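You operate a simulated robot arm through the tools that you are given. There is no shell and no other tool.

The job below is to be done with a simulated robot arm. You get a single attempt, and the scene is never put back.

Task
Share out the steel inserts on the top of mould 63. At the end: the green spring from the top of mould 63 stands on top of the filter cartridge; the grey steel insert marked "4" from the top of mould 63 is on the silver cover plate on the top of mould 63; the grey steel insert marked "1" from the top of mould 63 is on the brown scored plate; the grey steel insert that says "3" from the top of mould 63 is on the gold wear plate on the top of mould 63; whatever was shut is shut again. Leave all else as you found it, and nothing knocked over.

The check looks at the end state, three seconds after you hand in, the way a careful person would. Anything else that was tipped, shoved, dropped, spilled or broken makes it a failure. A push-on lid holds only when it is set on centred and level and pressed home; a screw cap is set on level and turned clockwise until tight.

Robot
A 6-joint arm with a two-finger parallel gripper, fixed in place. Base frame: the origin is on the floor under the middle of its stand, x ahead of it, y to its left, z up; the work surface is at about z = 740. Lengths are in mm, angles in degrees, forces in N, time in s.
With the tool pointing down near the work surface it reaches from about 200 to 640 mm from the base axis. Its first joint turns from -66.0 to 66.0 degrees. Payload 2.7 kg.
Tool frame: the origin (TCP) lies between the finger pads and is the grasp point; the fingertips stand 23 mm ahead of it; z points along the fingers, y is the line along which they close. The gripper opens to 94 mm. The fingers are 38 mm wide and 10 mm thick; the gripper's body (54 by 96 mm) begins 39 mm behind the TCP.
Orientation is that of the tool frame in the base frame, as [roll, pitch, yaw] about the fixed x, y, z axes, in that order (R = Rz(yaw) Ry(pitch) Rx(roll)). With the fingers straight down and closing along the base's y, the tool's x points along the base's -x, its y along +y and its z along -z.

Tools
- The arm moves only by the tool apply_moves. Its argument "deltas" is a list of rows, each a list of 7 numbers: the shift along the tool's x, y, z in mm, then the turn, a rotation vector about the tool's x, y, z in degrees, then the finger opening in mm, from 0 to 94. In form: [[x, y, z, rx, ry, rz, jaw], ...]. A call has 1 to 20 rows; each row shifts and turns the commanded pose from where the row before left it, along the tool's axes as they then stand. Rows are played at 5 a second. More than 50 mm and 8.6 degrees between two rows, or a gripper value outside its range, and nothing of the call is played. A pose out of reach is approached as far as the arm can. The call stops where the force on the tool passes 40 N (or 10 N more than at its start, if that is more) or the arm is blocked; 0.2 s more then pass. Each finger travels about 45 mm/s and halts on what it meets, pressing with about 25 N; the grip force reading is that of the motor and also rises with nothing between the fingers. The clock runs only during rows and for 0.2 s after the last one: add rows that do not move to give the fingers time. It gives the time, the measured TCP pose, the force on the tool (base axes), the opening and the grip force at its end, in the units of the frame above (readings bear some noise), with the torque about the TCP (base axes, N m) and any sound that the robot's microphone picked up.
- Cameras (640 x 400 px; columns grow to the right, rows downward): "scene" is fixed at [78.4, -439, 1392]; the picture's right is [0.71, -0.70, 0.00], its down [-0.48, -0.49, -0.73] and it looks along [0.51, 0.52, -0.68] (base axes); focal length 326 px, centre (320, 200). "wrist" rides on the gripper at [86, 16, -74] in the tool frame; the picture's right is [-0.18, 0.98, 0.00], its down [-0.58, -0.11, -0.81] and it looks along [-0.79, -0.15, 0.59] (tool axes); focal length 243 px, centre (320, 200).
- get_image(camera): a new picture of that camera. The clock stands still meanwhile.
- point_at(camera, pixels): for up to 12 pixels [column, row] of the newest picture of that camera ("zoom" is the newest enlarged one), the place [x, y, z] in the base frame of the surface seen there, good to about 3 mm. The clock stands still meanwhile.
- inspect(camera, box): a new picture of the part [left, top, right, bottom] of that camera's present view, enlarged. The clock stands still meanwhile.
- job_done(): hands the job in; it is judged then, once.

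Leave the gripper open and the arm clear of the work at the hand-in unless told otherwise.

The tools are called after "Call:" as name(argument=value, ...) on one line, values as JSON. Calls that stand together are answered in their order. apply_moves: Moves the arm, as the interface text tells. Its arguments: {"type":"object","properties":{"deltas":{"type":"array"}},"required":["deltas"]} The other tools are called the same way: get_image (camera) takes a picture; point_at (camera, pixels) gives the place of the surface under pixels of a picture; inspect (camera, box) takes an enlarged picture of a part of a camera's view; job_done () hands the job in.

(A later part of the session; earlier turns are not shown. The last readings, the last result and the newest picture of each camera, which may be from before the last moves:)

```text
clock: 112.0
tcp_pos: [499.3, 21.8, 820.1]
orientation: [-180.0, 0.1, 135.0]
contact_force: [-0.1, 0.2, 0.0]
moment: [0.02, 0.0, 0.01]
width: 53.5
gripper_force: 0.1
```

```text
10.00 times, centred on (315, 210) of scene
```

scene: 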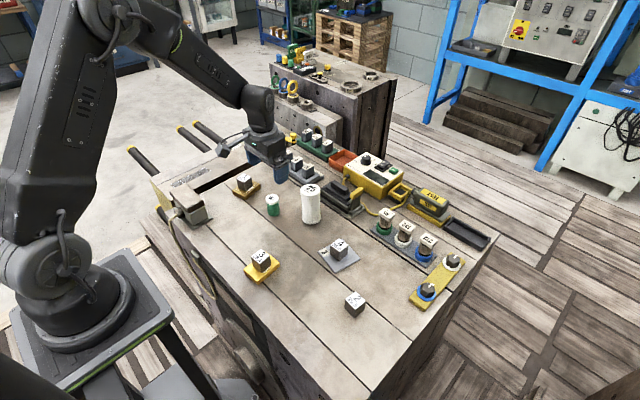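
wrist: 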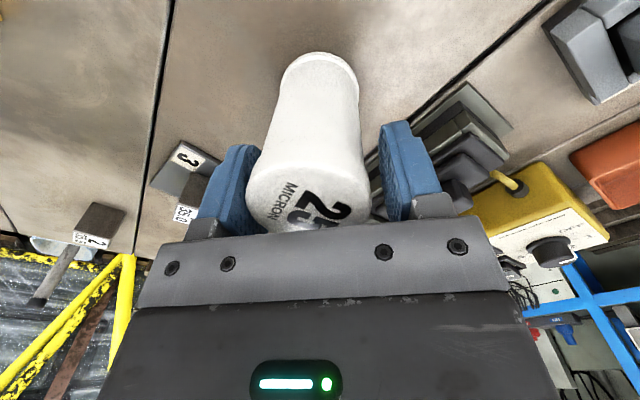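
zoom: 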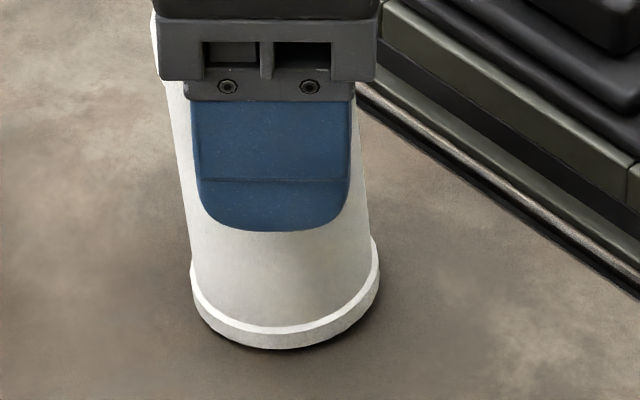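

Along this closing line the cap is now over the foot (both at column ~319). It still leans toward the camera (scene-left). I open to 80, turn the tool 90° around the cap (fingers clear by over 10 mm), and repeat in the other direction.

Call:
apply_moves(deltas=[[0, 0, 0, 0, 0, 0, 56], [0, 0, 0, 0, 0, 0, 60], [0, 0, 0, 0, 0, 0, 70], [0, 0, 0, 0, 0, 0, 80], [0, 0, 0, 0, 0, 0, 84], [0, 0, 0, 0, 0, 0, 84]])

Call:
inspect(camera="wrist", box=[230, 40, 390, 240])

Call:
inspect(camera="scene", box=[290, 190, 340, 230])

```text
clock: 113.4
tcp_pos: [499.6, 20.5, 821.5]
orientation: [-180.0, 0.1, 135.0]
contact_force: [0.5, 0.5, 0.4]
moment: [0.0, 0.02, 0.03]
width: 83.8
gripper_force: 0.2
```

```text
2.00 times, centred on (310, 140) of wrist
```

zoom: 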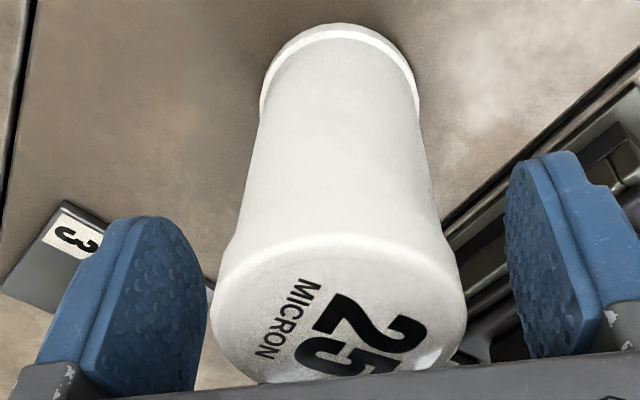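

```text
10.00 times, centred on (315, 210) of scene
```

zoom: 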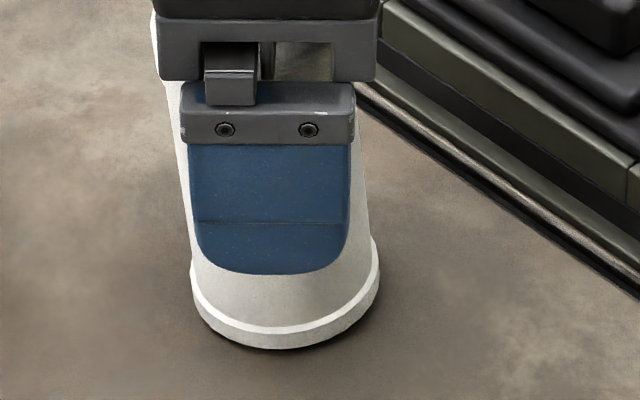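

The top stays where it was put. I turn the tool -90° in 12 steps with the fingers open around the cap.

Call:
apply_moves(deltas=[[0, 0, 0, 0, 0, -7.5, 88], [0, 0, 0, 0, 0, -7.5, 90], [0, 0, 0, 0, 0, -7.5, 90], [0, 0, 0, 0, 0, -7.5, 90], [0, 0, 0, 0, 0, -7.5, 90], [0, 0, 0, 0, 0, -7.5, 90], [0, 0, 0, 0, 0, -7.5, 90], [0, 0, 0, 0, 0, -7.5, 90], [0, 0, 0, 0, 0, -7.5, 90], [0, 0, 0, 0, 0, -7.5, 90], [0, 0, 0, 0, 0, -7.5, 90], [0, 0, 0, 0, 0, -7.5, 90], [0, 0, 0, 0, 0, 0, 90], [0, 0, 0, 0, 0, 0, 90]])

Call:
get_image(camera="wrist")

Call:
inspect(camera="wrist", box=[230, 40, 390, 240])

Call:
inspect(camera="scene", box=[270, 160, 370, 230])

```text
clock: 116.4
tcp_pos: [499.9, 22.1, 822.0]
orientation: [-180.0, 0.0, -134.9]
contact_force: [1.3, -0.9, -0.2]
moment: [-0.02, 0.04, 0.02]
width: 90.0
gripper_force: 0.0
```

```text
taken
```

wrist: 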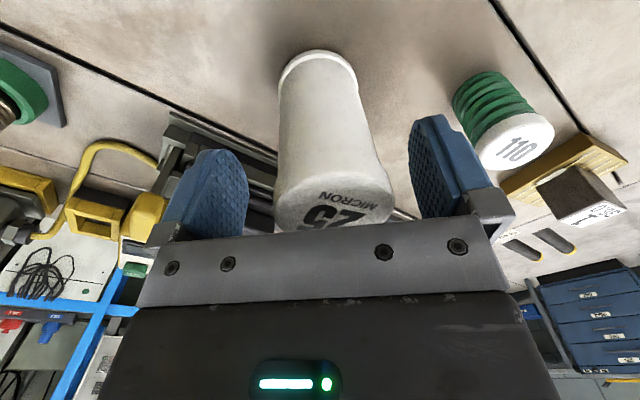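

```text
2.00 times, centred on (310, 140) of wrist
```

zoom: 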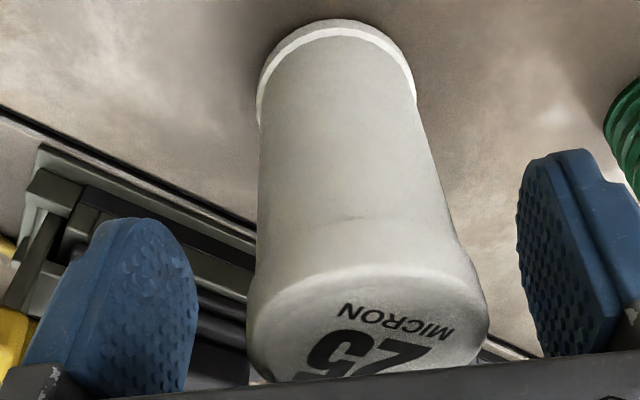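

```text
5.71 times, centred on (320, 195) of scene
```

zoom: 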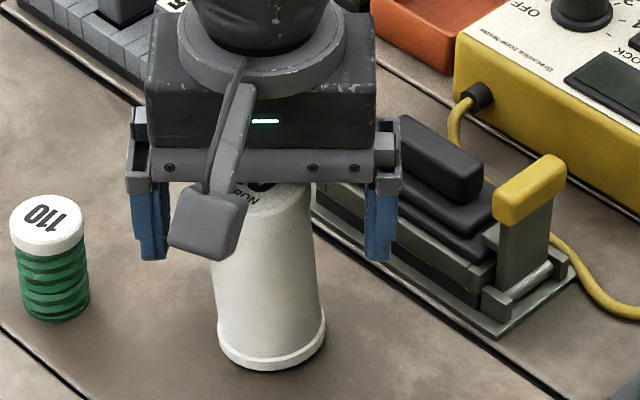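

Here the lean is to the right (foot ~318, cap ~334). I close slowly again down to 53.5 mm to bring the cap over the foot in this direction.

Call:
apply_moves(deltas=[[0, 0, 0, 0, 0, 0, 80], [0, 0, 0, 0, 0, 0, 70], [0, 0, 0, 0, 0, 0, 66], [0, 0, 0, 0, 0, 0, 64], [0, 0, 0, 0, 0, 0, 63], [0, 0, 0, 0, 0, 0, 62], [0, 0, 0, 0, 0, 0, 61], [0, 0, 0, 0, 0, 0, 60], [0, 0, 0, 0, 0, 0, 59], [0, 0, 0, 0, 0, 0, 58], [0, 0, 0, 0, 0, 0, 57], [0, 0, 0, 0, 0, 0, 56], [0, 0, 0, 0, 0, 0, 55], [0, 0, 0, 0, 0, 0, 54], [0, 0, 0, 0, 0, 0, 53.5], [0, 0, 0, 0, 0, 0, 53.5]])

Call:
inspect(camera="wrist", box=[230, 40, 390, 240])

Call:
inspect(camera="scene", box=[270, 160, 370, 230])

```text
clock: 119.8
tcp_pos: [498.9, 22.4, 821.4]
orientation: [180.0, 0.0, -135.0]
contact_force: [-0.3, 0.0, -0.3]
moment: [0.0, 0.01, 0.0]
width: 53.5
gripper_force: 0.1
```

```text
2.00 times, centred on (310, 140) of wrist
```

zoom: 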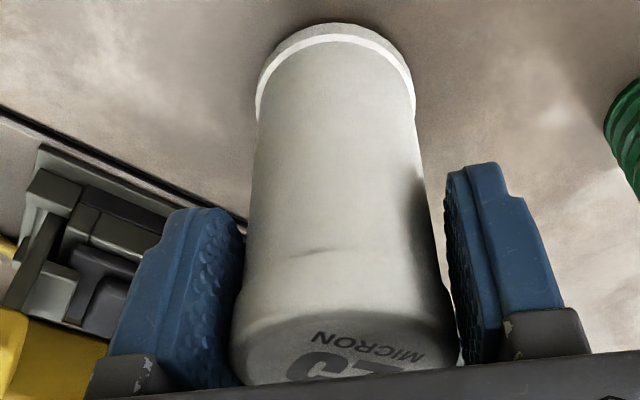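

```text
5.71 times, centred on (320, 195) of scene
```

zoom: 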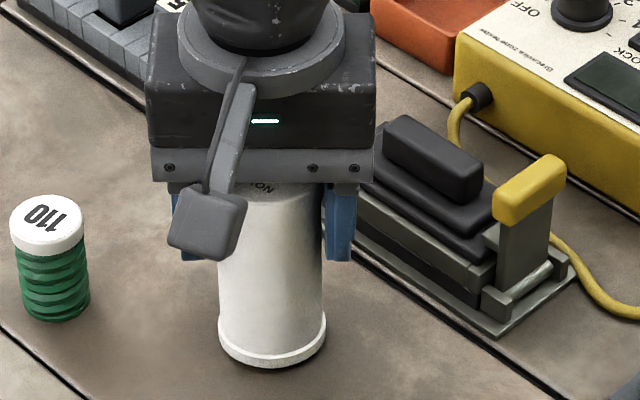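

In this direction the cap is within about 2 mm of the foot, but the cap face now looks more foreshortened, so it may lean away from the camera. I measure the cap's top face and the foot.

Call:
inspect(camera="wrist", box=[260, 180, 380, 240])

Call:
point_at(camera="wrist", pixels=[[322, 203], [300, 210], [345, 205], [322, 215], [322, 190], [322, 170], [322, 150], [320, 120], [320, 90], [318, 65], [280, 200], [372, 195]])

Call:
inspect(camera="scene", box=[290, 180, 340, 230])

Call:
point_at(camera="zoom", pixels=[[270, 70], [290, 50], [250, 150], [250, 250], [290, 150], [290, 250], [290, 330], [335, 150], [335, 250], [240, 330], [345, 330], [292, 352]])

```text
5.33 times, centred on (320, 210) of wrist
```

zoom: 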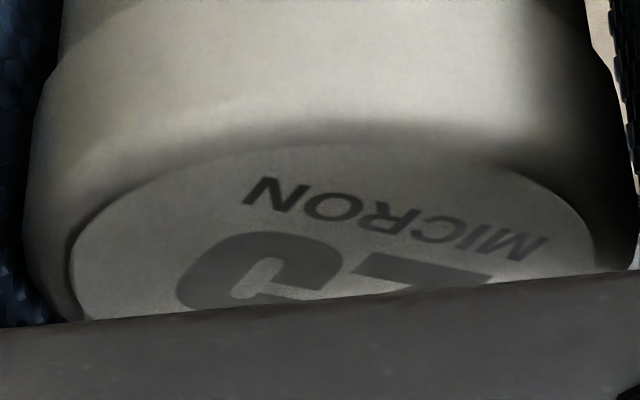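

```text
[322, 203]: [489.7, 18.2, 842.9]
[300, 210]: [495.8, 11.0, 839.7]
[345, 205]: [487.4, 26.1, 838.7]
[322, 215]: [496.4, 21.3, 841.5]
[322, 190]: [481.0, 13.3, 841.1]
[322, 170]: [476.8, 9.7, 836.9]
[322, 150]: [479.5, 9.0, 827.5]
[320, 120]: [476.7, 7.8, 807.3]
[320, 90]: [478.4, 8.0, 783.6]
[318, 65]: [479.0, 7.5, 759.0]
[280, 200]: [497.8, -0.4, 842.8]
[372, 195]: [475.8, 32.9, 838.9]
```

```text
8.00 times, centred on (315, 205) of scene
```

zoom: 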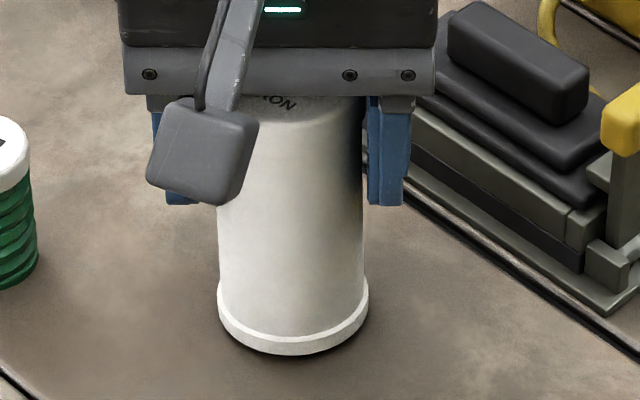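

```text
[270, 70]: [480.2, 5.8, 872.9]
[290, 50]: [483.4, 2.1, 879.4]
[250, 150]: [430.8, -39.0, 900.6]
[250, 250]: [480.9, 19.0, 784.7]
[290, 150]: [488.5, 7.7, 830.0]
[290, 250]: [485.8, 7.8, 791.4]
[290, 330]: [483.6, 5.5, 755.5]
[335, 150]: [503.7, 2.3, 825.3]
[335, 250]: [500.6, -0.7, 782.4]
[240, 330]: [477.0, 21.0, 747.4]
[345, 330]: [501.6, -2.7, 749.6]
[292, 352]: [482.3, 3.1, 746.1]
```

Measured points on the near side are in a vertical line within the noise; the lean is now about 2°. I close a little further, until the pads just touch, to trim this direction.

Call:
apply_moves(deltas=[[0, 0, 0, 0, 0, 0, 53], [0, 0, 0, 0, 0, 0, 52.5], [0, 0, 0, 0, 0, 0, 52], [0, 0, 0, 0, 0, 0, 51.5], [0, 0, 0, 0, 0, 0, 51], [0, 0, 0, 0, 0, 0, 51]])

Call:
inspect(camera="wrist", box=[230, 40, 390, 240])

Call:
inspect(camera="scene", box=[290, 180, 340, 230])

```text
clock: 121.2
tcp_pos: [498.0, 21.9, 821.3]
orientation: [180.0, -0.1, -135.0]
contact_force: [0.3, 0.7, 0.5]
moment: [-0.01, 0.01, 0.0]
width: 51.7
gripper_force: 1.1
```

```text
2.00 times, centred on (310, 140) of wrist
```

zoom: 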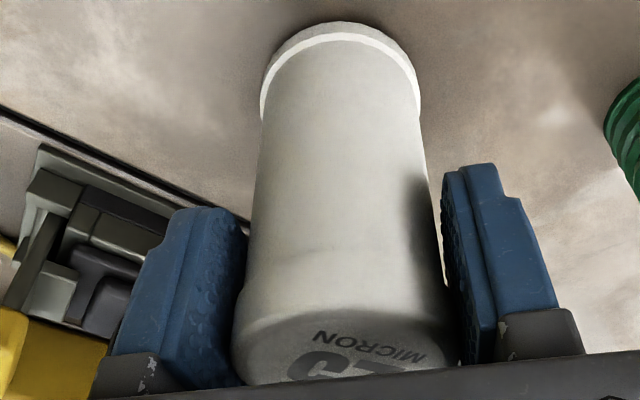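

```text
8.00 times, centred on (315, 205) of scene
```

zoom: 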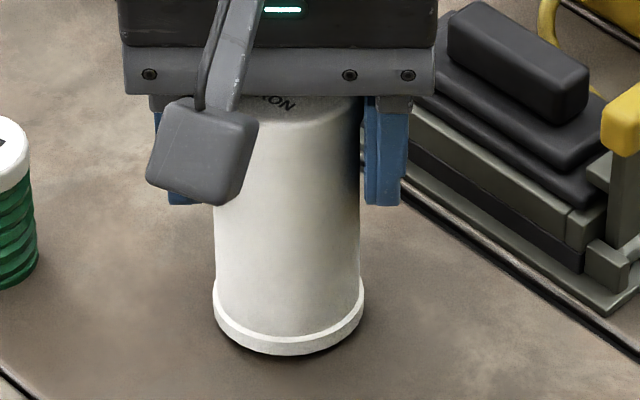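

The cap is lightly held (51.7 mm, ~1 N) and in this direction cap and foot are both at column ~320: upright. I open slowly and symmetrically, then rise to look from above.

Call:
apply_moves(deltas=[[0, 0, 0, 0, 0, 0, 52], [0, 0, 0, 0, 0, 0, 53], [0, 0, 0, 0, 0, 0, 54], [0, 0, 0, 0, 0, 0, 56], [0, 0, 0, 0, 0, 0, 60], [0, 0, 0, 0, 0, 0, 70], [0, 0, 0, 0, 0, 0, 80], [0, 0, 0, 0, 0, 0, 90], [0, 0, 0, 0, 0, 0, 94], [0, 0, 0, 0, 0, 0, 94]])

Call:
inspect(camera="wrist", box=[230, 40, 390, 240])

Call:
inspect(camera="scene", box=[290, 180, 340, 230])

```text
clock: 123.4
tcp_pos: [499.8, 20.9, 821.0]
orientation: [179.9, 0.0, -135.0]
contact_force: [-0.4, 0.4, 0.3]
moment: [0.02, 0.0, 0.03]
width: 94.2
gripper_force: 0.0
```

```text
2.00 times, centred on (310, 140) of wrist
```

zoom: 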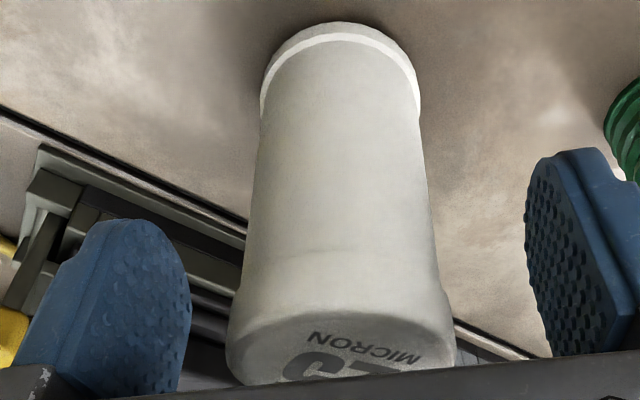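

```text
8.00 times, centred on (315, 205) of scene
```

zoom: 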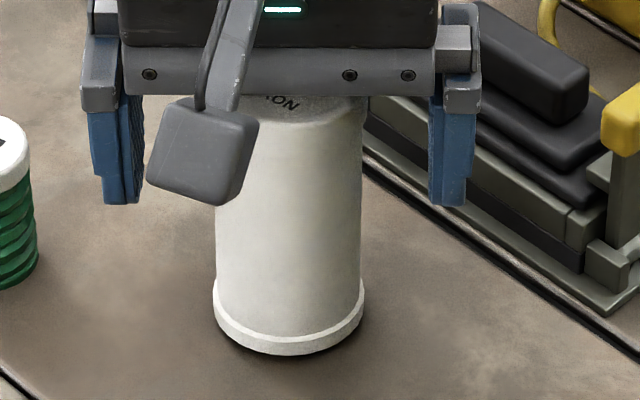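

Upright in this direction after release. I rise to z≈930 and look down at the cartridge.

Call:
apply_moves(deltas=[[0, 0, -5, 0, 0, 0, 94], [0, 0, -15, 0, 0, 0, 94], [0, 0, -25, 0, 0, 0, 94], [0, 0, -25, 0, 0, 0, 94], [0, 0, -25, 0, 0, 0, 94], [0, 0, -14, 0, 0, 0, 94], [0, 0, 0, 0, 0, 0, 94], [0, 0, 0, 0, 0, 0, 94]])

Call:
inspect(camera="wrist", box=[240, 0, 400, 100])

Call:
inspect(camera="scene", box=[290, 180, 340, 230])

Call:
point_at(camera="zoom", pixels=[[220, 110], [290, 60], [360, 100], [285, 130], [290, 95], [250, 90], [330, 85], [290, 115], [260, 240], [290, 240], [330, 240], [290, 320]])

```text
clock: 125.2
tcp_pos: [498.9, 21.4, 929.9]
orientation: [180.0, -0.1, -134.9]
contact_force: [0.8, -0.1, 0.4]
moment: [0.02, 0.01, -0.03]
width: 93.8
gripper_force: 0.1
```

```text
4.00 times, centred on (320, 50) of wrist
```

zoom: 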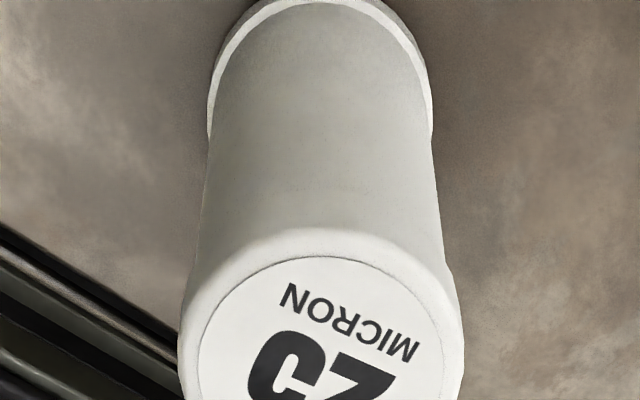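

```text
8.00 times, centred on (315, 205) of scene
```

zoom: 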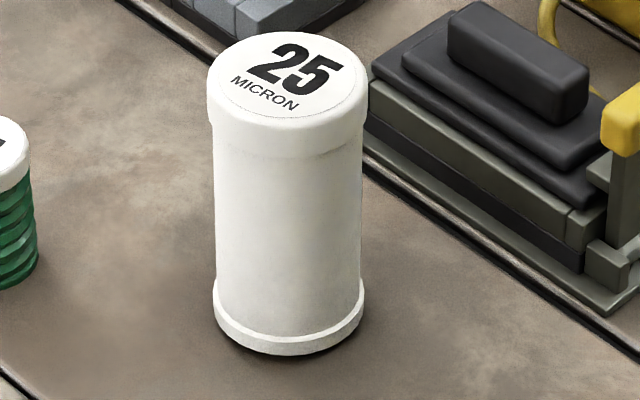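

```text
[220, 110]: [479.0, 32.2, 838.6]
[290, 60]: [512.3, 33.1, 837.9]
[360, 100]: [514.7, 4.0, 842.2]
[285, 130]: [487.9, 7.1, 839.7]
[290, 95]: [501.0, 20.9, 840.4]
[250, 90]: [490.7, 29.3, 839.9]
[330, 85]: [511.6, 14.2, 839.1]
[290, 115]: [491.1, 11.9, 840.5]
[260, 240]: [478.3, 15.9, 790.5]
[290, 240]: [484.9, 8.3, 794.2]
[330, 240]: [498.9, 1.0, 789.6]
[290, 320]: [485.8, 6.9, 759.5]
```

The cartridge is now upright across this view but still leans some 4° away (toward +x+y). I will press it level: with closed fingertips I touch the high side of its top, about 9 mm from the axis toward (-x,-y), with a small downward force, which lies well inside its foot. First I close the fingers and move over that point, descending to z≈872.

Call:
apply_moves(deltas=[[0, 0, 0, 0, 0, 0, 60], [4, 0.4, 0, 0, 0, 0, 30], [5.3, 0.4, 0, 0, 0, 0, 0], [0, 0, 10, 0, 0, 0, 0], [0, 0, 15, 0, 0, 0, 0], [0, 0, 15, 0, 0, 0, 0], [0, 0, 10, 0, 0, 0, 0], [0, 0, 5, 0, 0, 0, 0], [0, 0, 3, 0, 0, 0, 0], [0, 0, 0, 0, 0, 0, 0], [0, 0, 0, 0, 0, 0, 0]])

Call:
get_image(camera="wrist")

Call:
inspect(camera="scene", box=[280, 160, 350, 230])

```text
clock: 127.6
tcp_pos: [492.5, 15.0, 870.9]
orientation: [180.0, 0.0, -135.0]
contact_force: [0.4, 0.2, 0.2]
moment: [-0.01, 0.01, 0.01]
width: 0.1
gripper_force: 25.3
```

```text
taken
```

wrist: 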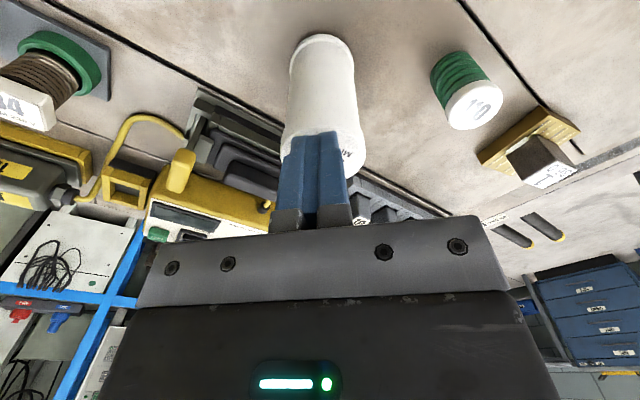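

```text
5.71 times, centred on (315, 195) of scene
```

zoom: 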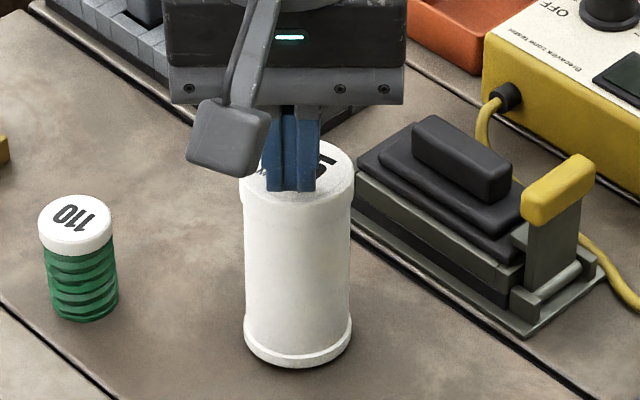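

The closed fingertips hover about 5 mm above the near side of the cap. I lower in small steps watching the force.

Call:
apply_moves(deltas=[[0, 0, 1, 0, 0, 0, 0], [0, 0, 1, 0, 0, 0, 0], [0, 0, 1, 0, 0, 0, 0], [0, 0, 0.5, 0, 0, 0, 0], [0, 0, 0, 0, 0, 0, 0]])

```text
clock: 128.8
tcp_pos: [493.1, 14.9, 868.5]
orientation: [180.0, 0.0, -135.0]
contact_force: [-0.3, 0.6, 0.6]
moment: [-0.01, 0.0, -0.04]
width: 0.0
gripper_force: 25.1
```

No contact yet. 1.5 mm more.

Call:
apply_moves(deltas=[[0, 0, 0.5, 0, 0, 0, 0], [0, 0, 0.5, 0, 0, 0, 0], [0, 0, 0.5, 0, 0, 0, 0], [0, 0, 0, 0, 0, 0, 0]])

```text
clock: 129.8
tcp_pos: [491.4, 15.2, 866.1]
orientation: [180.0, 0.0, -135.0]
contact_force: [-0.8, -0.1, -0.1]
moment: [0.02, 0.01, 0.01]
width: 0.2
gripper_force: 24.6
```

Still free; 1 mm more.

Call:
apply_moves(deltas=[[0, 0, 0.4, 0, 0, 0, 0], [0, 0, 0.3, 0, 0, 0, 0], [0, 0, 0.3, 0, 0, 0, 0], [0, 0, 0, 0, 0, 0, 0]])

Call:
inspect(camera="scene", box=[290, 180, 340, 230])

```text
clock: 130.8
tcp_pos: [492.8, 15.1, 865.8]
orientation: [180.0, 0.1, -134.9]
contact_force: [0.5, 0.3, 0.2]
moment: [0.01, 0.0, 0.0]
width: 0.1
gripper_force: 25.1
```

```text
8.00 times, centred on (315, 205) of scene
```

zoom: 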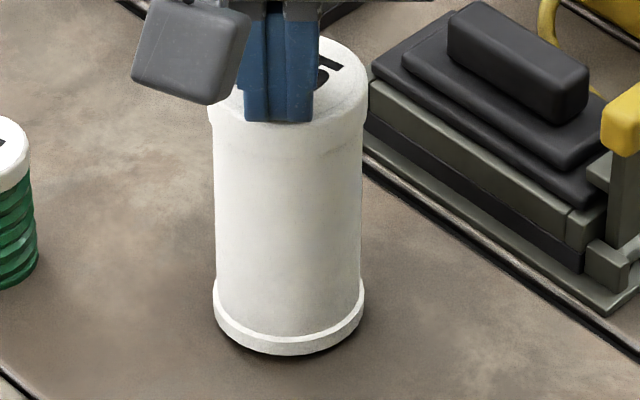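

The tips are just over the near rim of the cap. I continue in 0.3 mm steps.

Call:
apply_moves(deltas=[[0, 0, 0.3, 0, 0, 0, 0], [0, 0, 0.3, 0, 0, 0, 0], [0, 0, 0.3, 0, 0, 0, 0], [0, 0, 0, 0, 0, 0, 0]])

```text
clock: 131.8
tcp_pos: [491.9, 15.5, 864.7]
orientation: [180.0, -0.1, -135.0]
contact_force: [0.6, 0.6, 0.8]
moment: [0.02, 0.01, 0.02]
width: 0.0
gripper_force: 25.1
```

Perhaps the first touch (+0.8 N). Another 0.6 mm.

Call:
apply_moves(deltas=[[0, 0, 0.3, 0, 0, 0, 0], [0, 0, 0.3, 0, 0, 0, 0], [0, 0, 0, 0, 0, 0, 0]])

Call:
inspect(camera="scene", box=[290, 180, 340, 230])

```text
clock: 132.6
tcp_pos: [492.0, 14.9, 866.2]
orientation: [-180.0, 0.1, -135.0]
contact_force: [-0.9, -0.9, 1.7]
moment: [-0.01, 0.02, 0.0]
width: 0.0
gripper_force: 25.0
```

```text
8.00 times, centred on (315, 205) of scene
```

zoom: 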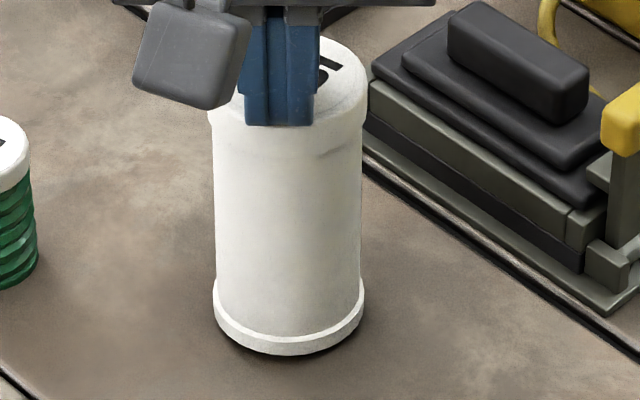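

A light contact of about 1.7 N shows. I press a little more, 0.6 mm.

Call:
apply_moves(deltas=[[0, 0, 0.3, 0, 0, 0, 0], [0, 0, 0.3, 0, 0, 0, 0], [0, 0, 0, 0, 0, 0, 0]])

Call:
inspect(camera="scene", box=[290, 180, 340, 230])

```text
clock: 133.4
tcp_pos: [492.2, 14.7, 864.0]
orientation: [-179.9, 0.0, -135.0]
contact_force: [-1.5, -1.3, 8.3]
moment: [-0.12, 0.1, -0.01]
width: 0.0
gripper_force: 25.1
```

```text
8.00 times, centred on (315, 205) of scene
```

zoom: 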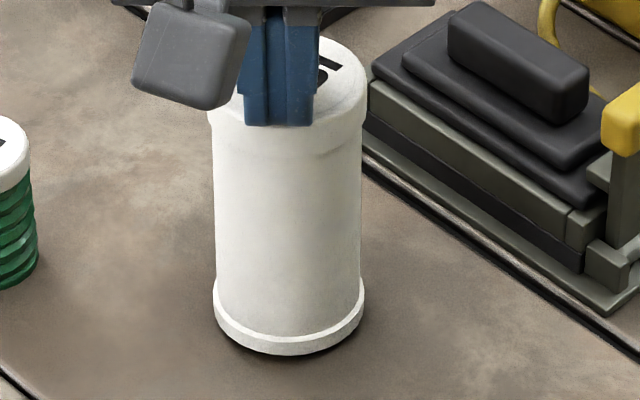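

At 8 N the contact is stiff and nothing rotates; the touch point lies near the cap's near rim at z≈841, which suggests it stands flat already. I back off, rise to z≈930, turn the tool +90° and check the lean from the other direction.

Call:
apply_moves(deltas=[[0, 0, -0.5, 0, 0, 0, 0], [0, 0, -1, 0, 0, 0, 0], [0, 0, -5, 0, 0, 0, 0], [0, 0, -20, 0, 0, 0, 0], [0, 0, -25, 0, 0, 0, 0], [-9.3, -0.8, -15, 0, 0, 0, 0], [0, 0, 0, 0, 0, 7.5, 20], [0, 0, 0, 0, 0, 7.5, 40], [0, 0, 0, 0, 0, 7.5, 60], [0, 0, 0, 0, 0, 7.5, 80], [0, 0, 0, 0, 0, 7.5, 94], [0, 0, 0, 0, 0, 7.5, 94], [0, 0, 0, 0, 0, 7.5, 94], [0, 0, 0, 0, 0, 7.5, 94], [0, 0, 0, 0, 0, 7.5, 94], [0, 0, 0, 0, 0, 7.5, 94], [0, 0, 0, 0, 0, 7.5, 94], [0, 0, 0, 0, 0, 7.5, 94], [0, 0, 0, 0, 0, 0, 94], [0, 0, 0, 0, 0, 0, 94]])

Call:
get_image(camera="wrist")

Call:
inspect(camera="wrist", box=[240, 0, 400, 100])

Call:
inspect(camera="scene", box=[290, 180, 340, 230])

```text
clock: 137.6
tcp_pos: [498.2, 21.1, 930.7]
orientation: [180.0, 0.0, 135.0]
contact_force: [0.0, -0.4, -0.3]
moment: [0.0, 0.01, -0.03]
width: 94.0
gripper_force: 0.1
```

```text
taken
```

wrist: 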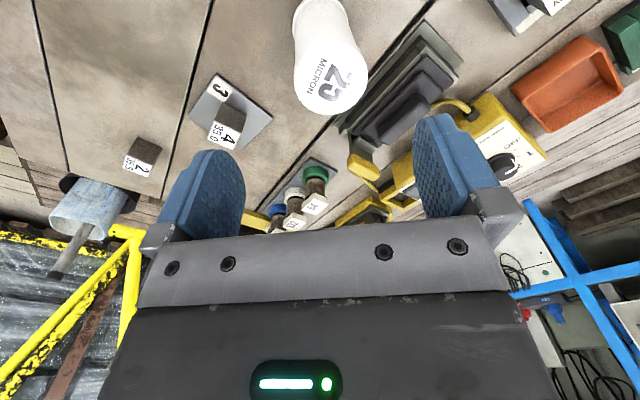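

```text
4.00 times, centred on (320, 50) of wrist
```

zoom: 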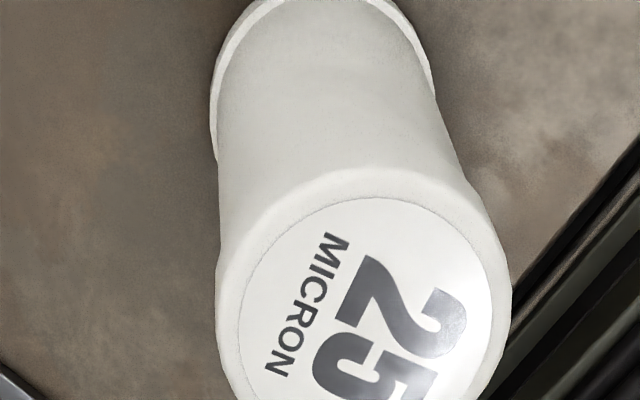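

```text
8.00 times, centred on (315, 205) of scene
```

zoom: 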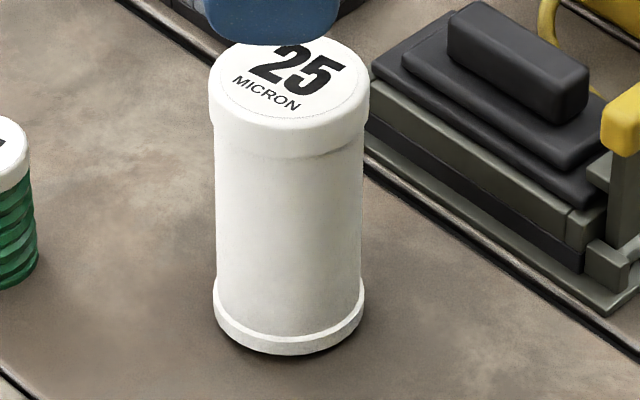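

The lean along (+x,+y) is still there (foot at column ~321, top at ~331, about 6.6 mm or 4°); pressing with a high-friction tip could not undo it. I look at the foot's near edge for a gap underneath.

Call:
inspect(camera="scene", box=[300, 212, 324, 228])

Call:
inspect(camera="scene", box=[264, 195, 288, 211])

```text
16.00 times, centred on (312, 220) of scene
```

zoom: 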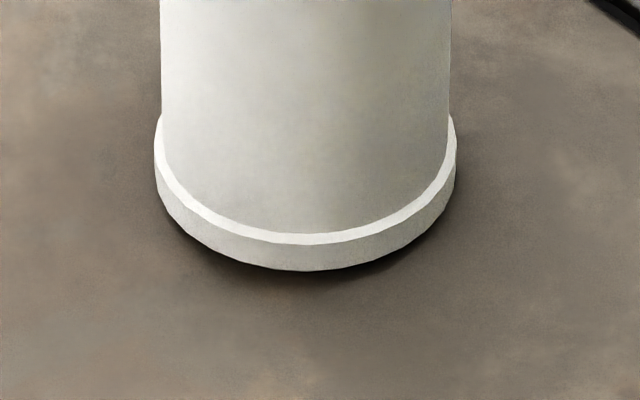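

```text
16.00 times, centred on (276, 203) of scene
```

zoom: 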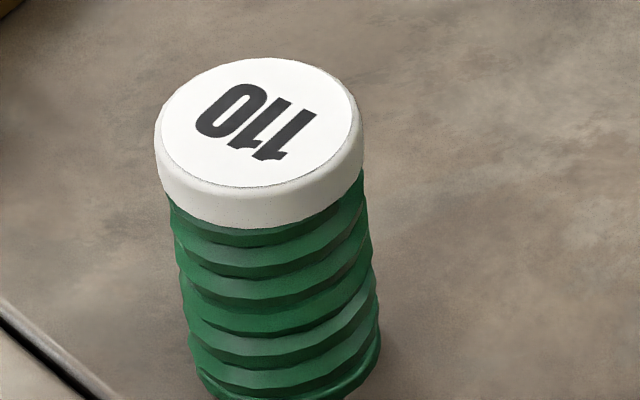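

The near edge of the foot shows only a dark shadow line. Since the lean is constant and just swings around when pushed, I will turn it upright while holding it: grip the cap across the lean (tool back at -135°), then tilt the grip by the lean angle. First I turn back -90° at this height and shift 5 mm toward the cap.

Call:
apply_moves(deltas=[[0, 0, 0, 0, 0, -7.5, 94], [0, 0, 0, 0, 0, -7.5, 94], [0, 0, 0, 0, 0, -7.5, 94], [0, 0, 0, 0, 0, -7.5, 94], [0, 0, 0, 0, 0, -7.5, 94], [0, 0, 0, 0, 0, -7.5, 94], [0, 0, 0, 0, 0, -7.5, 94], [0, 0, 0, 0, 0, -7.5, 94], [0, 0, 0, 0, 0, -7.5, 94], [0, 0, 0, 0, 0, -7.5, 94], [0, 0, 0, 0, 0, -7.5, 94], [0, 0, 0, 0, 0, -7.5, 94], [-5, 0, 0, 0, 0, 0, 94], [0, 0, 0, 0, 0, 0, 94], [0, 0, 0, 0, 0, 0, 94]])

Call:
get_image(camera="wrist")

Call:
inspect(camera="wrist", box=[240, 0, 400, 100])

```text
clock: 140.8
tcp_pos: [502.7, 25.4, 929.7]
orientation: [-180.0, 0.0, -134.9]
contact_force: [0.2, 0.8, -0.6]
moment: [-0.01, 0.01, -0.04]
width: 93.8
gripper_force: 0.0
```

```text
taken
```

wrist: 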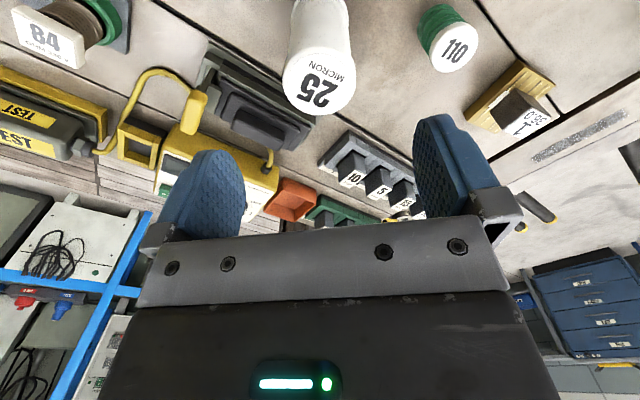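

```text
4.00 times, centred on (320, 50) of wrist
```

zoom: 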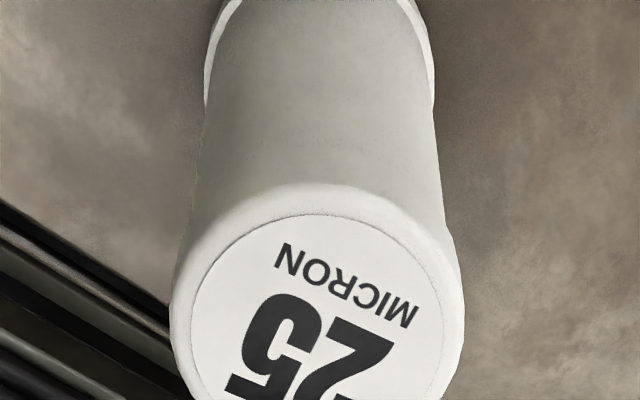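

Seen from here the cap is laterally over the foot. I descend to z≈822 around the cap.

Call:
apply_moves(deltas=[[0, -0.3, 10, 0, 0, 0, 94], [0, 0, 20, 0, 0, 0, 94], [0, 0, 20, 0, 0, 0, 94], [0, 0, 20, 0, 0, 0, 90], [0, 0, 16, 0, 0, 0, 85], [0, 0, 12, 0, 0, 0, 80], [0, 0, 7, 0, 0, 0, 76], [0, 0, 3, 0, 0, 0, 72], [0, 0, 0, 0, 0, 0, 68], [0, 0, 0, 0, 0, 0, 64], [0, 0, 0, 0, 0, 0, 60], [0, 0, 0, 0, 0, 0, 60]])

Call:
inspect(camera="wrist", box=[230, 40, 390, 240])

Call:
inspect(camera="scene", box=[290, 180, 340, 230])

```text
clock: 143.4
tcp_pos: [502.4, 25.7, 822.8]
orientation: [179.9, 0.0, -135.0]
contact_force: [0.2, -0.4, 0.3]
moment: [-0.01, -0.03, 0.0]
width: 59.8
gripper_force: 0.1
```

```text
2.00 times, centred on (310, 140) of wrist
```

zoom: 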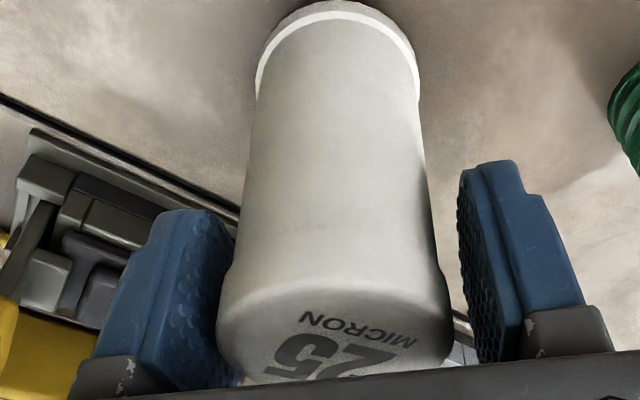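

```text
8.00 times, centred on (315, 205) of scene
```

zoom: 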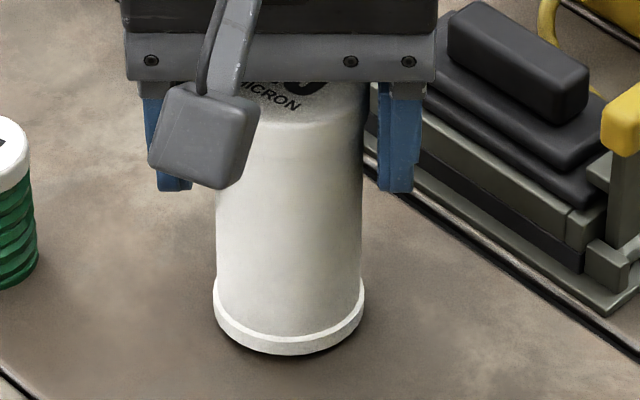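

I shift 1 mm to centre and close to a firm grip on the cap.

Call:
apply_moves(deltas=[[0, -0.9, 0, 0, 0, 0, 58], [0, 0, 0, 0, 0, 0, 56], [0, 0, 0, 0, 0, 0, 54], [0, 0, 0, 0, 0, 0, 53], [0, 0, 0, 0, 0, 0, 52], [0, 0, 0, 0, 0, 0, 51], [0, 0, 0, 0, 0, 0, 48], [0, 0, 0, 0, 0, 0, 44], [0, 0, 0, 0, 0, 0, 38], [0, 0, 0, 0, 0, 0, 34], [0, 0, 0, 0, 0, 0, 34]])

Call:
inspect(camera="wrist", box=[230, 40, 390, 240])

Call:
inspect(camera="scene", box=[290, 180, 340, 230])

```text
clock: 145.8
tcp_pos: [504.5, 24.9, 822.0]
orientation: [180.0, 0.0, -135.0]
contact_force: [-0.3, 0.5, 1.0]
moment: [0.03, 0.02, 0.0]
width: 51.2
gripper_force: 24.6
```

```text
2.00 times, centred on (310, 140) of wrist
```

zoom: 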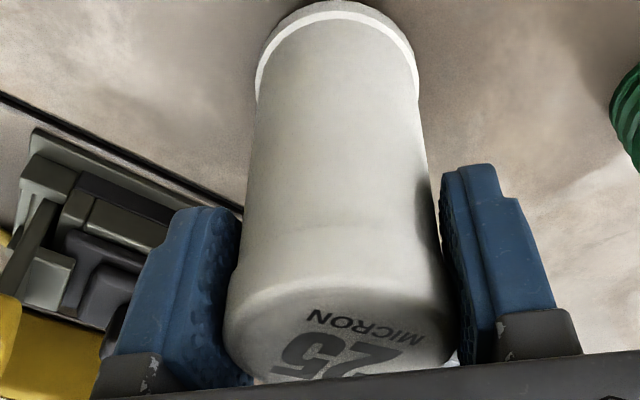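

```text
8.00 times, centred on (315, 205) of scene
```

zoom: 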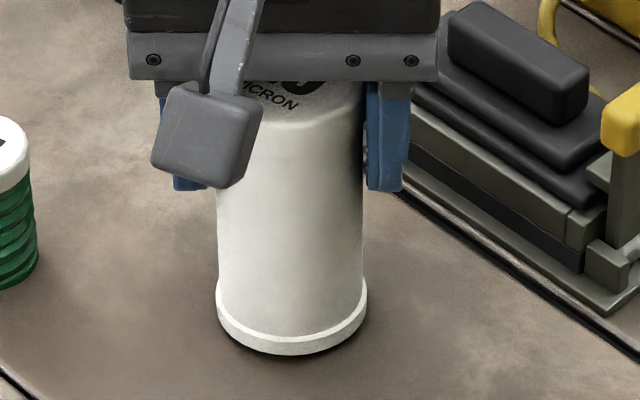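

The cap is firmly held (24.6 N). I turn the grip upright in small steps: -1° about the tool's y with 1.4 mm shift along tool x per step, two steps first.

Call:
apply_moves(deltas=[[0.7, 0, 0, 0, -0.5, 0, 34], [0.7, 0, 0, 0, -0.5, 0, 34], [0.7, 0, 0, 0, -0.5, 0, 34], [0.7, 0, 0, 0, -0.5, 0, 34], [0, 0, 0, 0, 0, 0, 34]])

Call:
inspect(camera="scene", box=[290, 180, 340, 230])

```text
clock: 147.0
tcp_pos: [502.8, 21.8, 822.9]
orientation: [-180.0, 2.2, -135.0]
contact_force: [-0.1, 1.4, 2.8]
moment: [0.08, -0.02, 0.02]
width: 51.3
gripper_force: 25.2
```

```text
8.00 times, centred on (315, 205) of scene
```

zoom: 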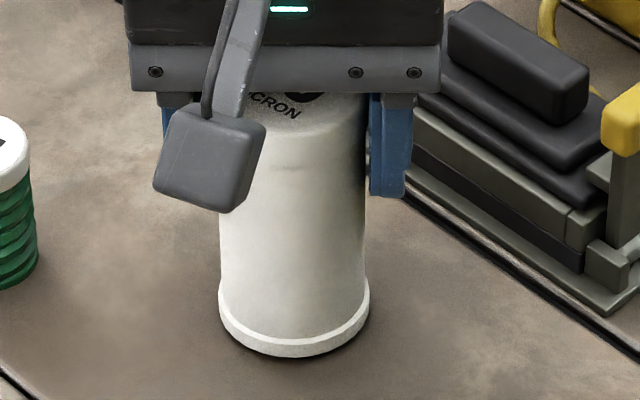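

The turn goes the right way, and the foot's near edge has sunk slightly. I continue 2° more.

Call:
apply_moves(deltas=[[0.7, 0, 0, 0, -0.5, 0, 34], [0.7, 0, 0, 0, -0.5, 0, 34], [0.7, 0, 0, 0, -0.5, 0, 34], [0.7, 0, 0, 0, -0.5, 0, 34], [0, 0, 0, 0, 0, 0, 34]])

Call:
inspect(camera="scene", box=[290, 180, 340, 230])

Call:
inspect(camera="wrist", box=[230, 40, 390, 240])

```text
clock: 148.2
tcp_pos: [499.5, 19.5, 822.7]
orientation: [-179.9, 4.0, -135.0]
contact_force: [0.8, -1.6, 8.6]
moment: [-0.15, -0.08, -0.01]
width: 51.3
gripper_force: 25.0
```

```text
8.00 times, centred on (315, 205) of scene
```

zoom: 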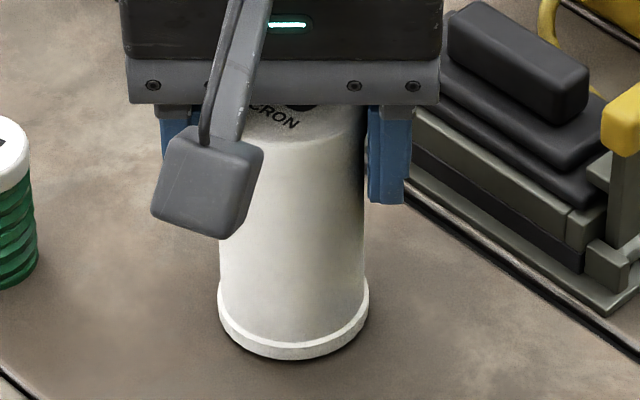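

```text
2.00 times, centred on (310, 140) of wrist
```

zoom: 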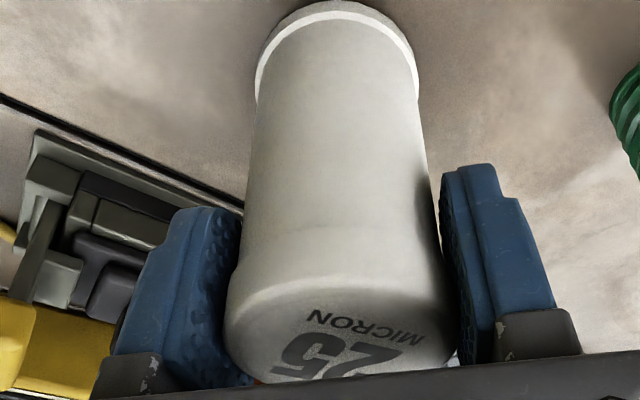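

The foot now presses on the surface with 8.6 N, centred under the grip: it has come flat. I relieve 0.5 mm, then ease the grip off very gradually before opening.

Call:
apply_moves(deltas=[[0, 0, -0.3, 0, 0, 0, 34], [0, 0, -0.2, 0, 0, 0, 40], [0, 0, 0, 0, 0, 0, 45], [0, 0, 0, 0, 0, 0, 48], [0, 0, 0, 0, 0, 0, 50], [0, 0, 0, 0, 0, 0, 50.7], [0, 0, 0, 0, 0, 0, 51], [0, 0, 0, 0, 0, 0, 51.3], [0, 0, 0, 0, 0, 0, 51.6], [0, 0, 0, 0, 0, 0, 52], [0, 0, 0, 0, 0, 0, 52.5], [0, 0, 0, 0, 0, 0, 53], [0, 0, 0, 0, 0, 0, 54], [0, 0, 0, 0, 0, 0, 54]])

Call:
inspect(camera="scene", box=[290, 180, 340, 230])

Call:
inspect(camera="wrist", box=[230, 40, 390, 240])

```text
clock: 151.2
tcp_pos: [498.8, 19.3, 823.2]
orientation: [179.8, 4.0, -135.0]
contact_force: [0.1, 0.5, -0.9]
moment: [-0.02, -0.01, -0.03]
width: 54.2
gripper_force: 0.0
```

```text
8.00 times, centred on (315, 205) of scene
```

zoom: 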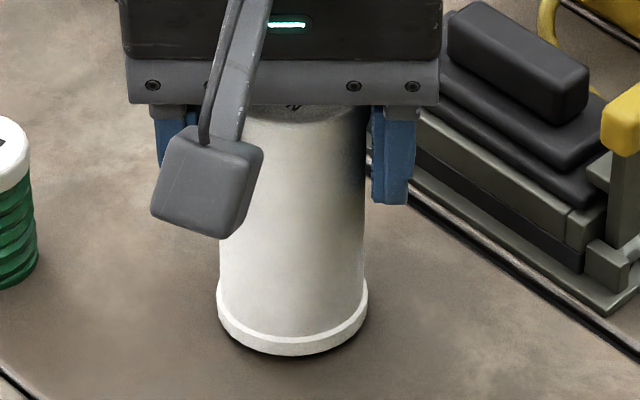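

```text
2.00 times, centred on (310, 140) of wrist
```

zoom: 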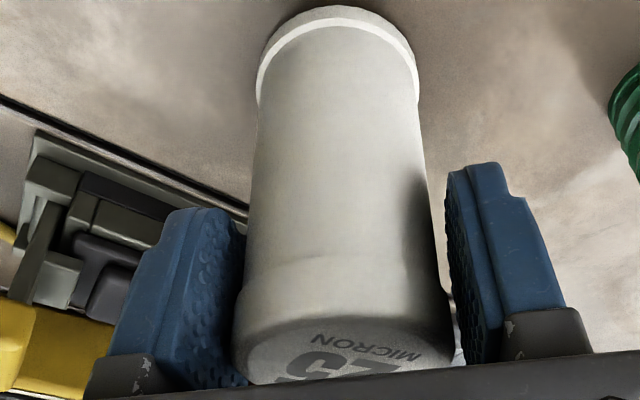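

Once let go, it settles back into the same slight lean, so that lean is its resting pose now; its foot is still at its original place (left 302, right 321, bottom 224.4 in scene pixels, as at the start). I stop working on it: I open, level the tool, and rise clear.

Call:
apply_moves(deltas=[[0, 0, 0, 0, 0, 0, 58], [0, 0, 0, 0, 0, 0, 64], [0, 0, 0, 0, 0, 0, 74], [0, 0, 0, 0, 0, 0, 86], [0, 0, 0, 0, 0, 0, 94], [0, 0, 0, 0, 2, 0, 94], [0, 0, 0, 0, 2, 0, 94], [0, 0, -5, 0, 0, 0, 94], [0, 0, -20, 0, 0, 0, 94], [0, 0, -30, 0, 0, 0, 94], [0, 0, -30, 0, 0, 0, 94], [0, 0, -22, 0, 0, 0, 94], [0, 0, 0, 0, 0, 0, 94], [0, 0, 0, 0, 0, 0, 94]])

Call:
get_image(camera="wrist")

Call:
inspect(camera="scene", box=[290, 180, 340, 230])

Call:
inspect(camera="wrist", box=[240, 0, 400, 100])

```text
clock: 154.2
tcp_pos: [500.8, 18.5, 930.5]
orientation: [-179.9, 0.0, -135.1]
contact_force: [0.1, 0.3, -0.9]
moment: [0.02, 0.02, 0.01]
width: 94.0
gripper_force: 0.1
```

```text
taken
```

wrist: 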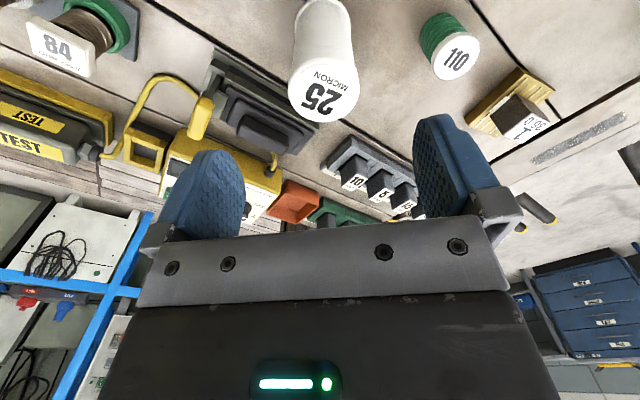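

```text
8.00 times, centred on (315, 205) of scene
```

zoom: 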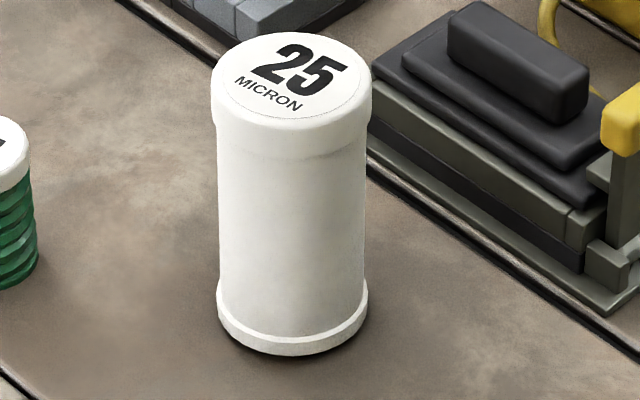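

```text
4.00 times, centred on (320, 50) of wrist
```

zoom: 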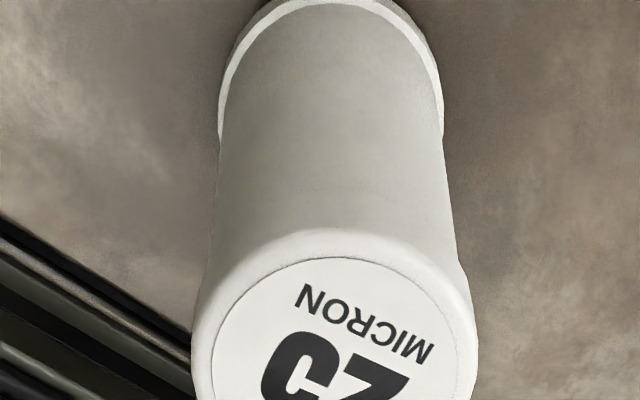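

The cartridge rests in the same slight lean, foot at its place. Next I turn the tool back square (+45°) and go over the parked spring at about (440,112), jaw 60, at z≈895.

Call:
apply_moves(deltas=[[0, 0, 0, 0, 0, 7.5, 90], [0, 0, 0, 0, 0, 7.5, 80], [0, 0, 0, 0, 0, 7.5, 70], [0, 0, 0, 0, 0, 7.5, 60], [0, 0, 0, 0, 0, 7.5, 60], [0, 0, 0, 0, 0, 7.5, 60], [6, 9, 0, 0, 0, 0, 60], [15, 23, 0, 0, 0, 0, 60], [17, 27, 0, 0, 0, 0, 60], [14, 22, 0, 0, 0, 0, 60], [8, 12, 15, 0, 0, 0, 60], [0, 0, 20, 0, 0, 0, 60], [0, 0, 0, 0, 0, 0, 60], [0, 0, 0, 0, 0, 0, 60]])

Call:
inspect(camera="wrist", box=[240, 10, 400, 110])

Call:
get_image(camera="wrist")

```text
clock: 157.2
tcp_pos: [439.0, 112.9, 895.7]
orientation: [-180.0, 0.0, -180.0]
contact_force: [0.1, 1.0, 0.3]
moment: [-0.03, 0.0, -0.01]
width: 60.5
gripper_force: 0.2
```

```text
4.00 times, centred on (320, 60) of wrist
```

zoom: 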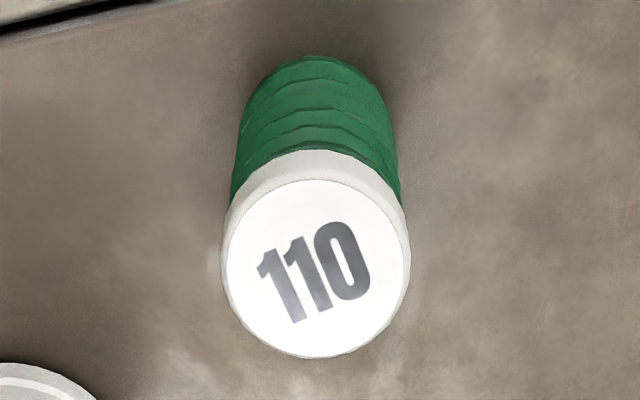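

```text
taken
```

wrist: 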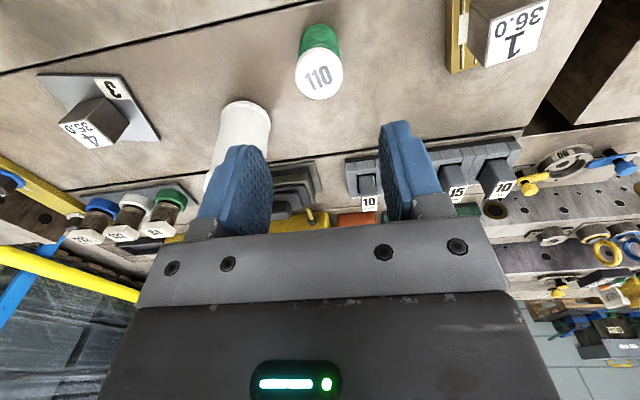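

The spring stands upright, centred within about 1 mm. I descend to z≈774 around it.

Call:
apply_moves(deltas=[[-0.5, -1, 15, 0, 0, 0, 60], [0, 0, 25, 0, 0, 0, 60], [0, 0, 25, 0, 0, 0, 60], [0, 0, 20, 0, 0, 0, 60], [0, 0, 16, 0, 0, 0, 60], [0, 0, 12, 0, 0, 0, 60], [0, 0, 6, 0, 0, 0, 60], [0, 0, 2.5, 0, 0, 0, 60], [0, 0, 0, 0, 0, 0, 60], [0, 0, 0, 0, 0, 0, 60]])

Call:
get_image(camera="wrist")

```text
clock: 159.4
tcp_pos: [439.2, 110.7, 773.2]
orientation: [179.9, -0.1, 180.0]
contact_force: [0.7, -0.1, 1.1]
moment: [0.0, 0.02, -0.01]
width: 60.1
gripper_force: 0.1
```

```text
taken
```

wrist: 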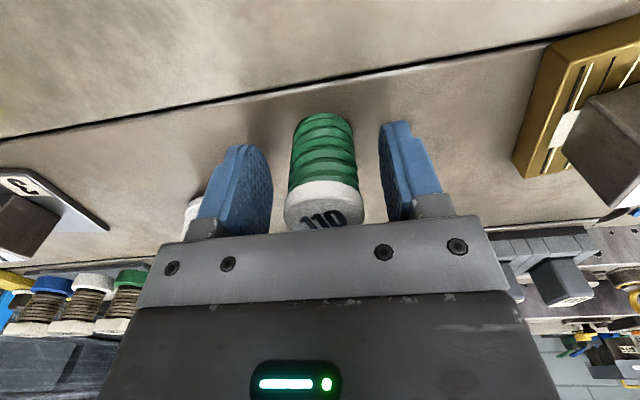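

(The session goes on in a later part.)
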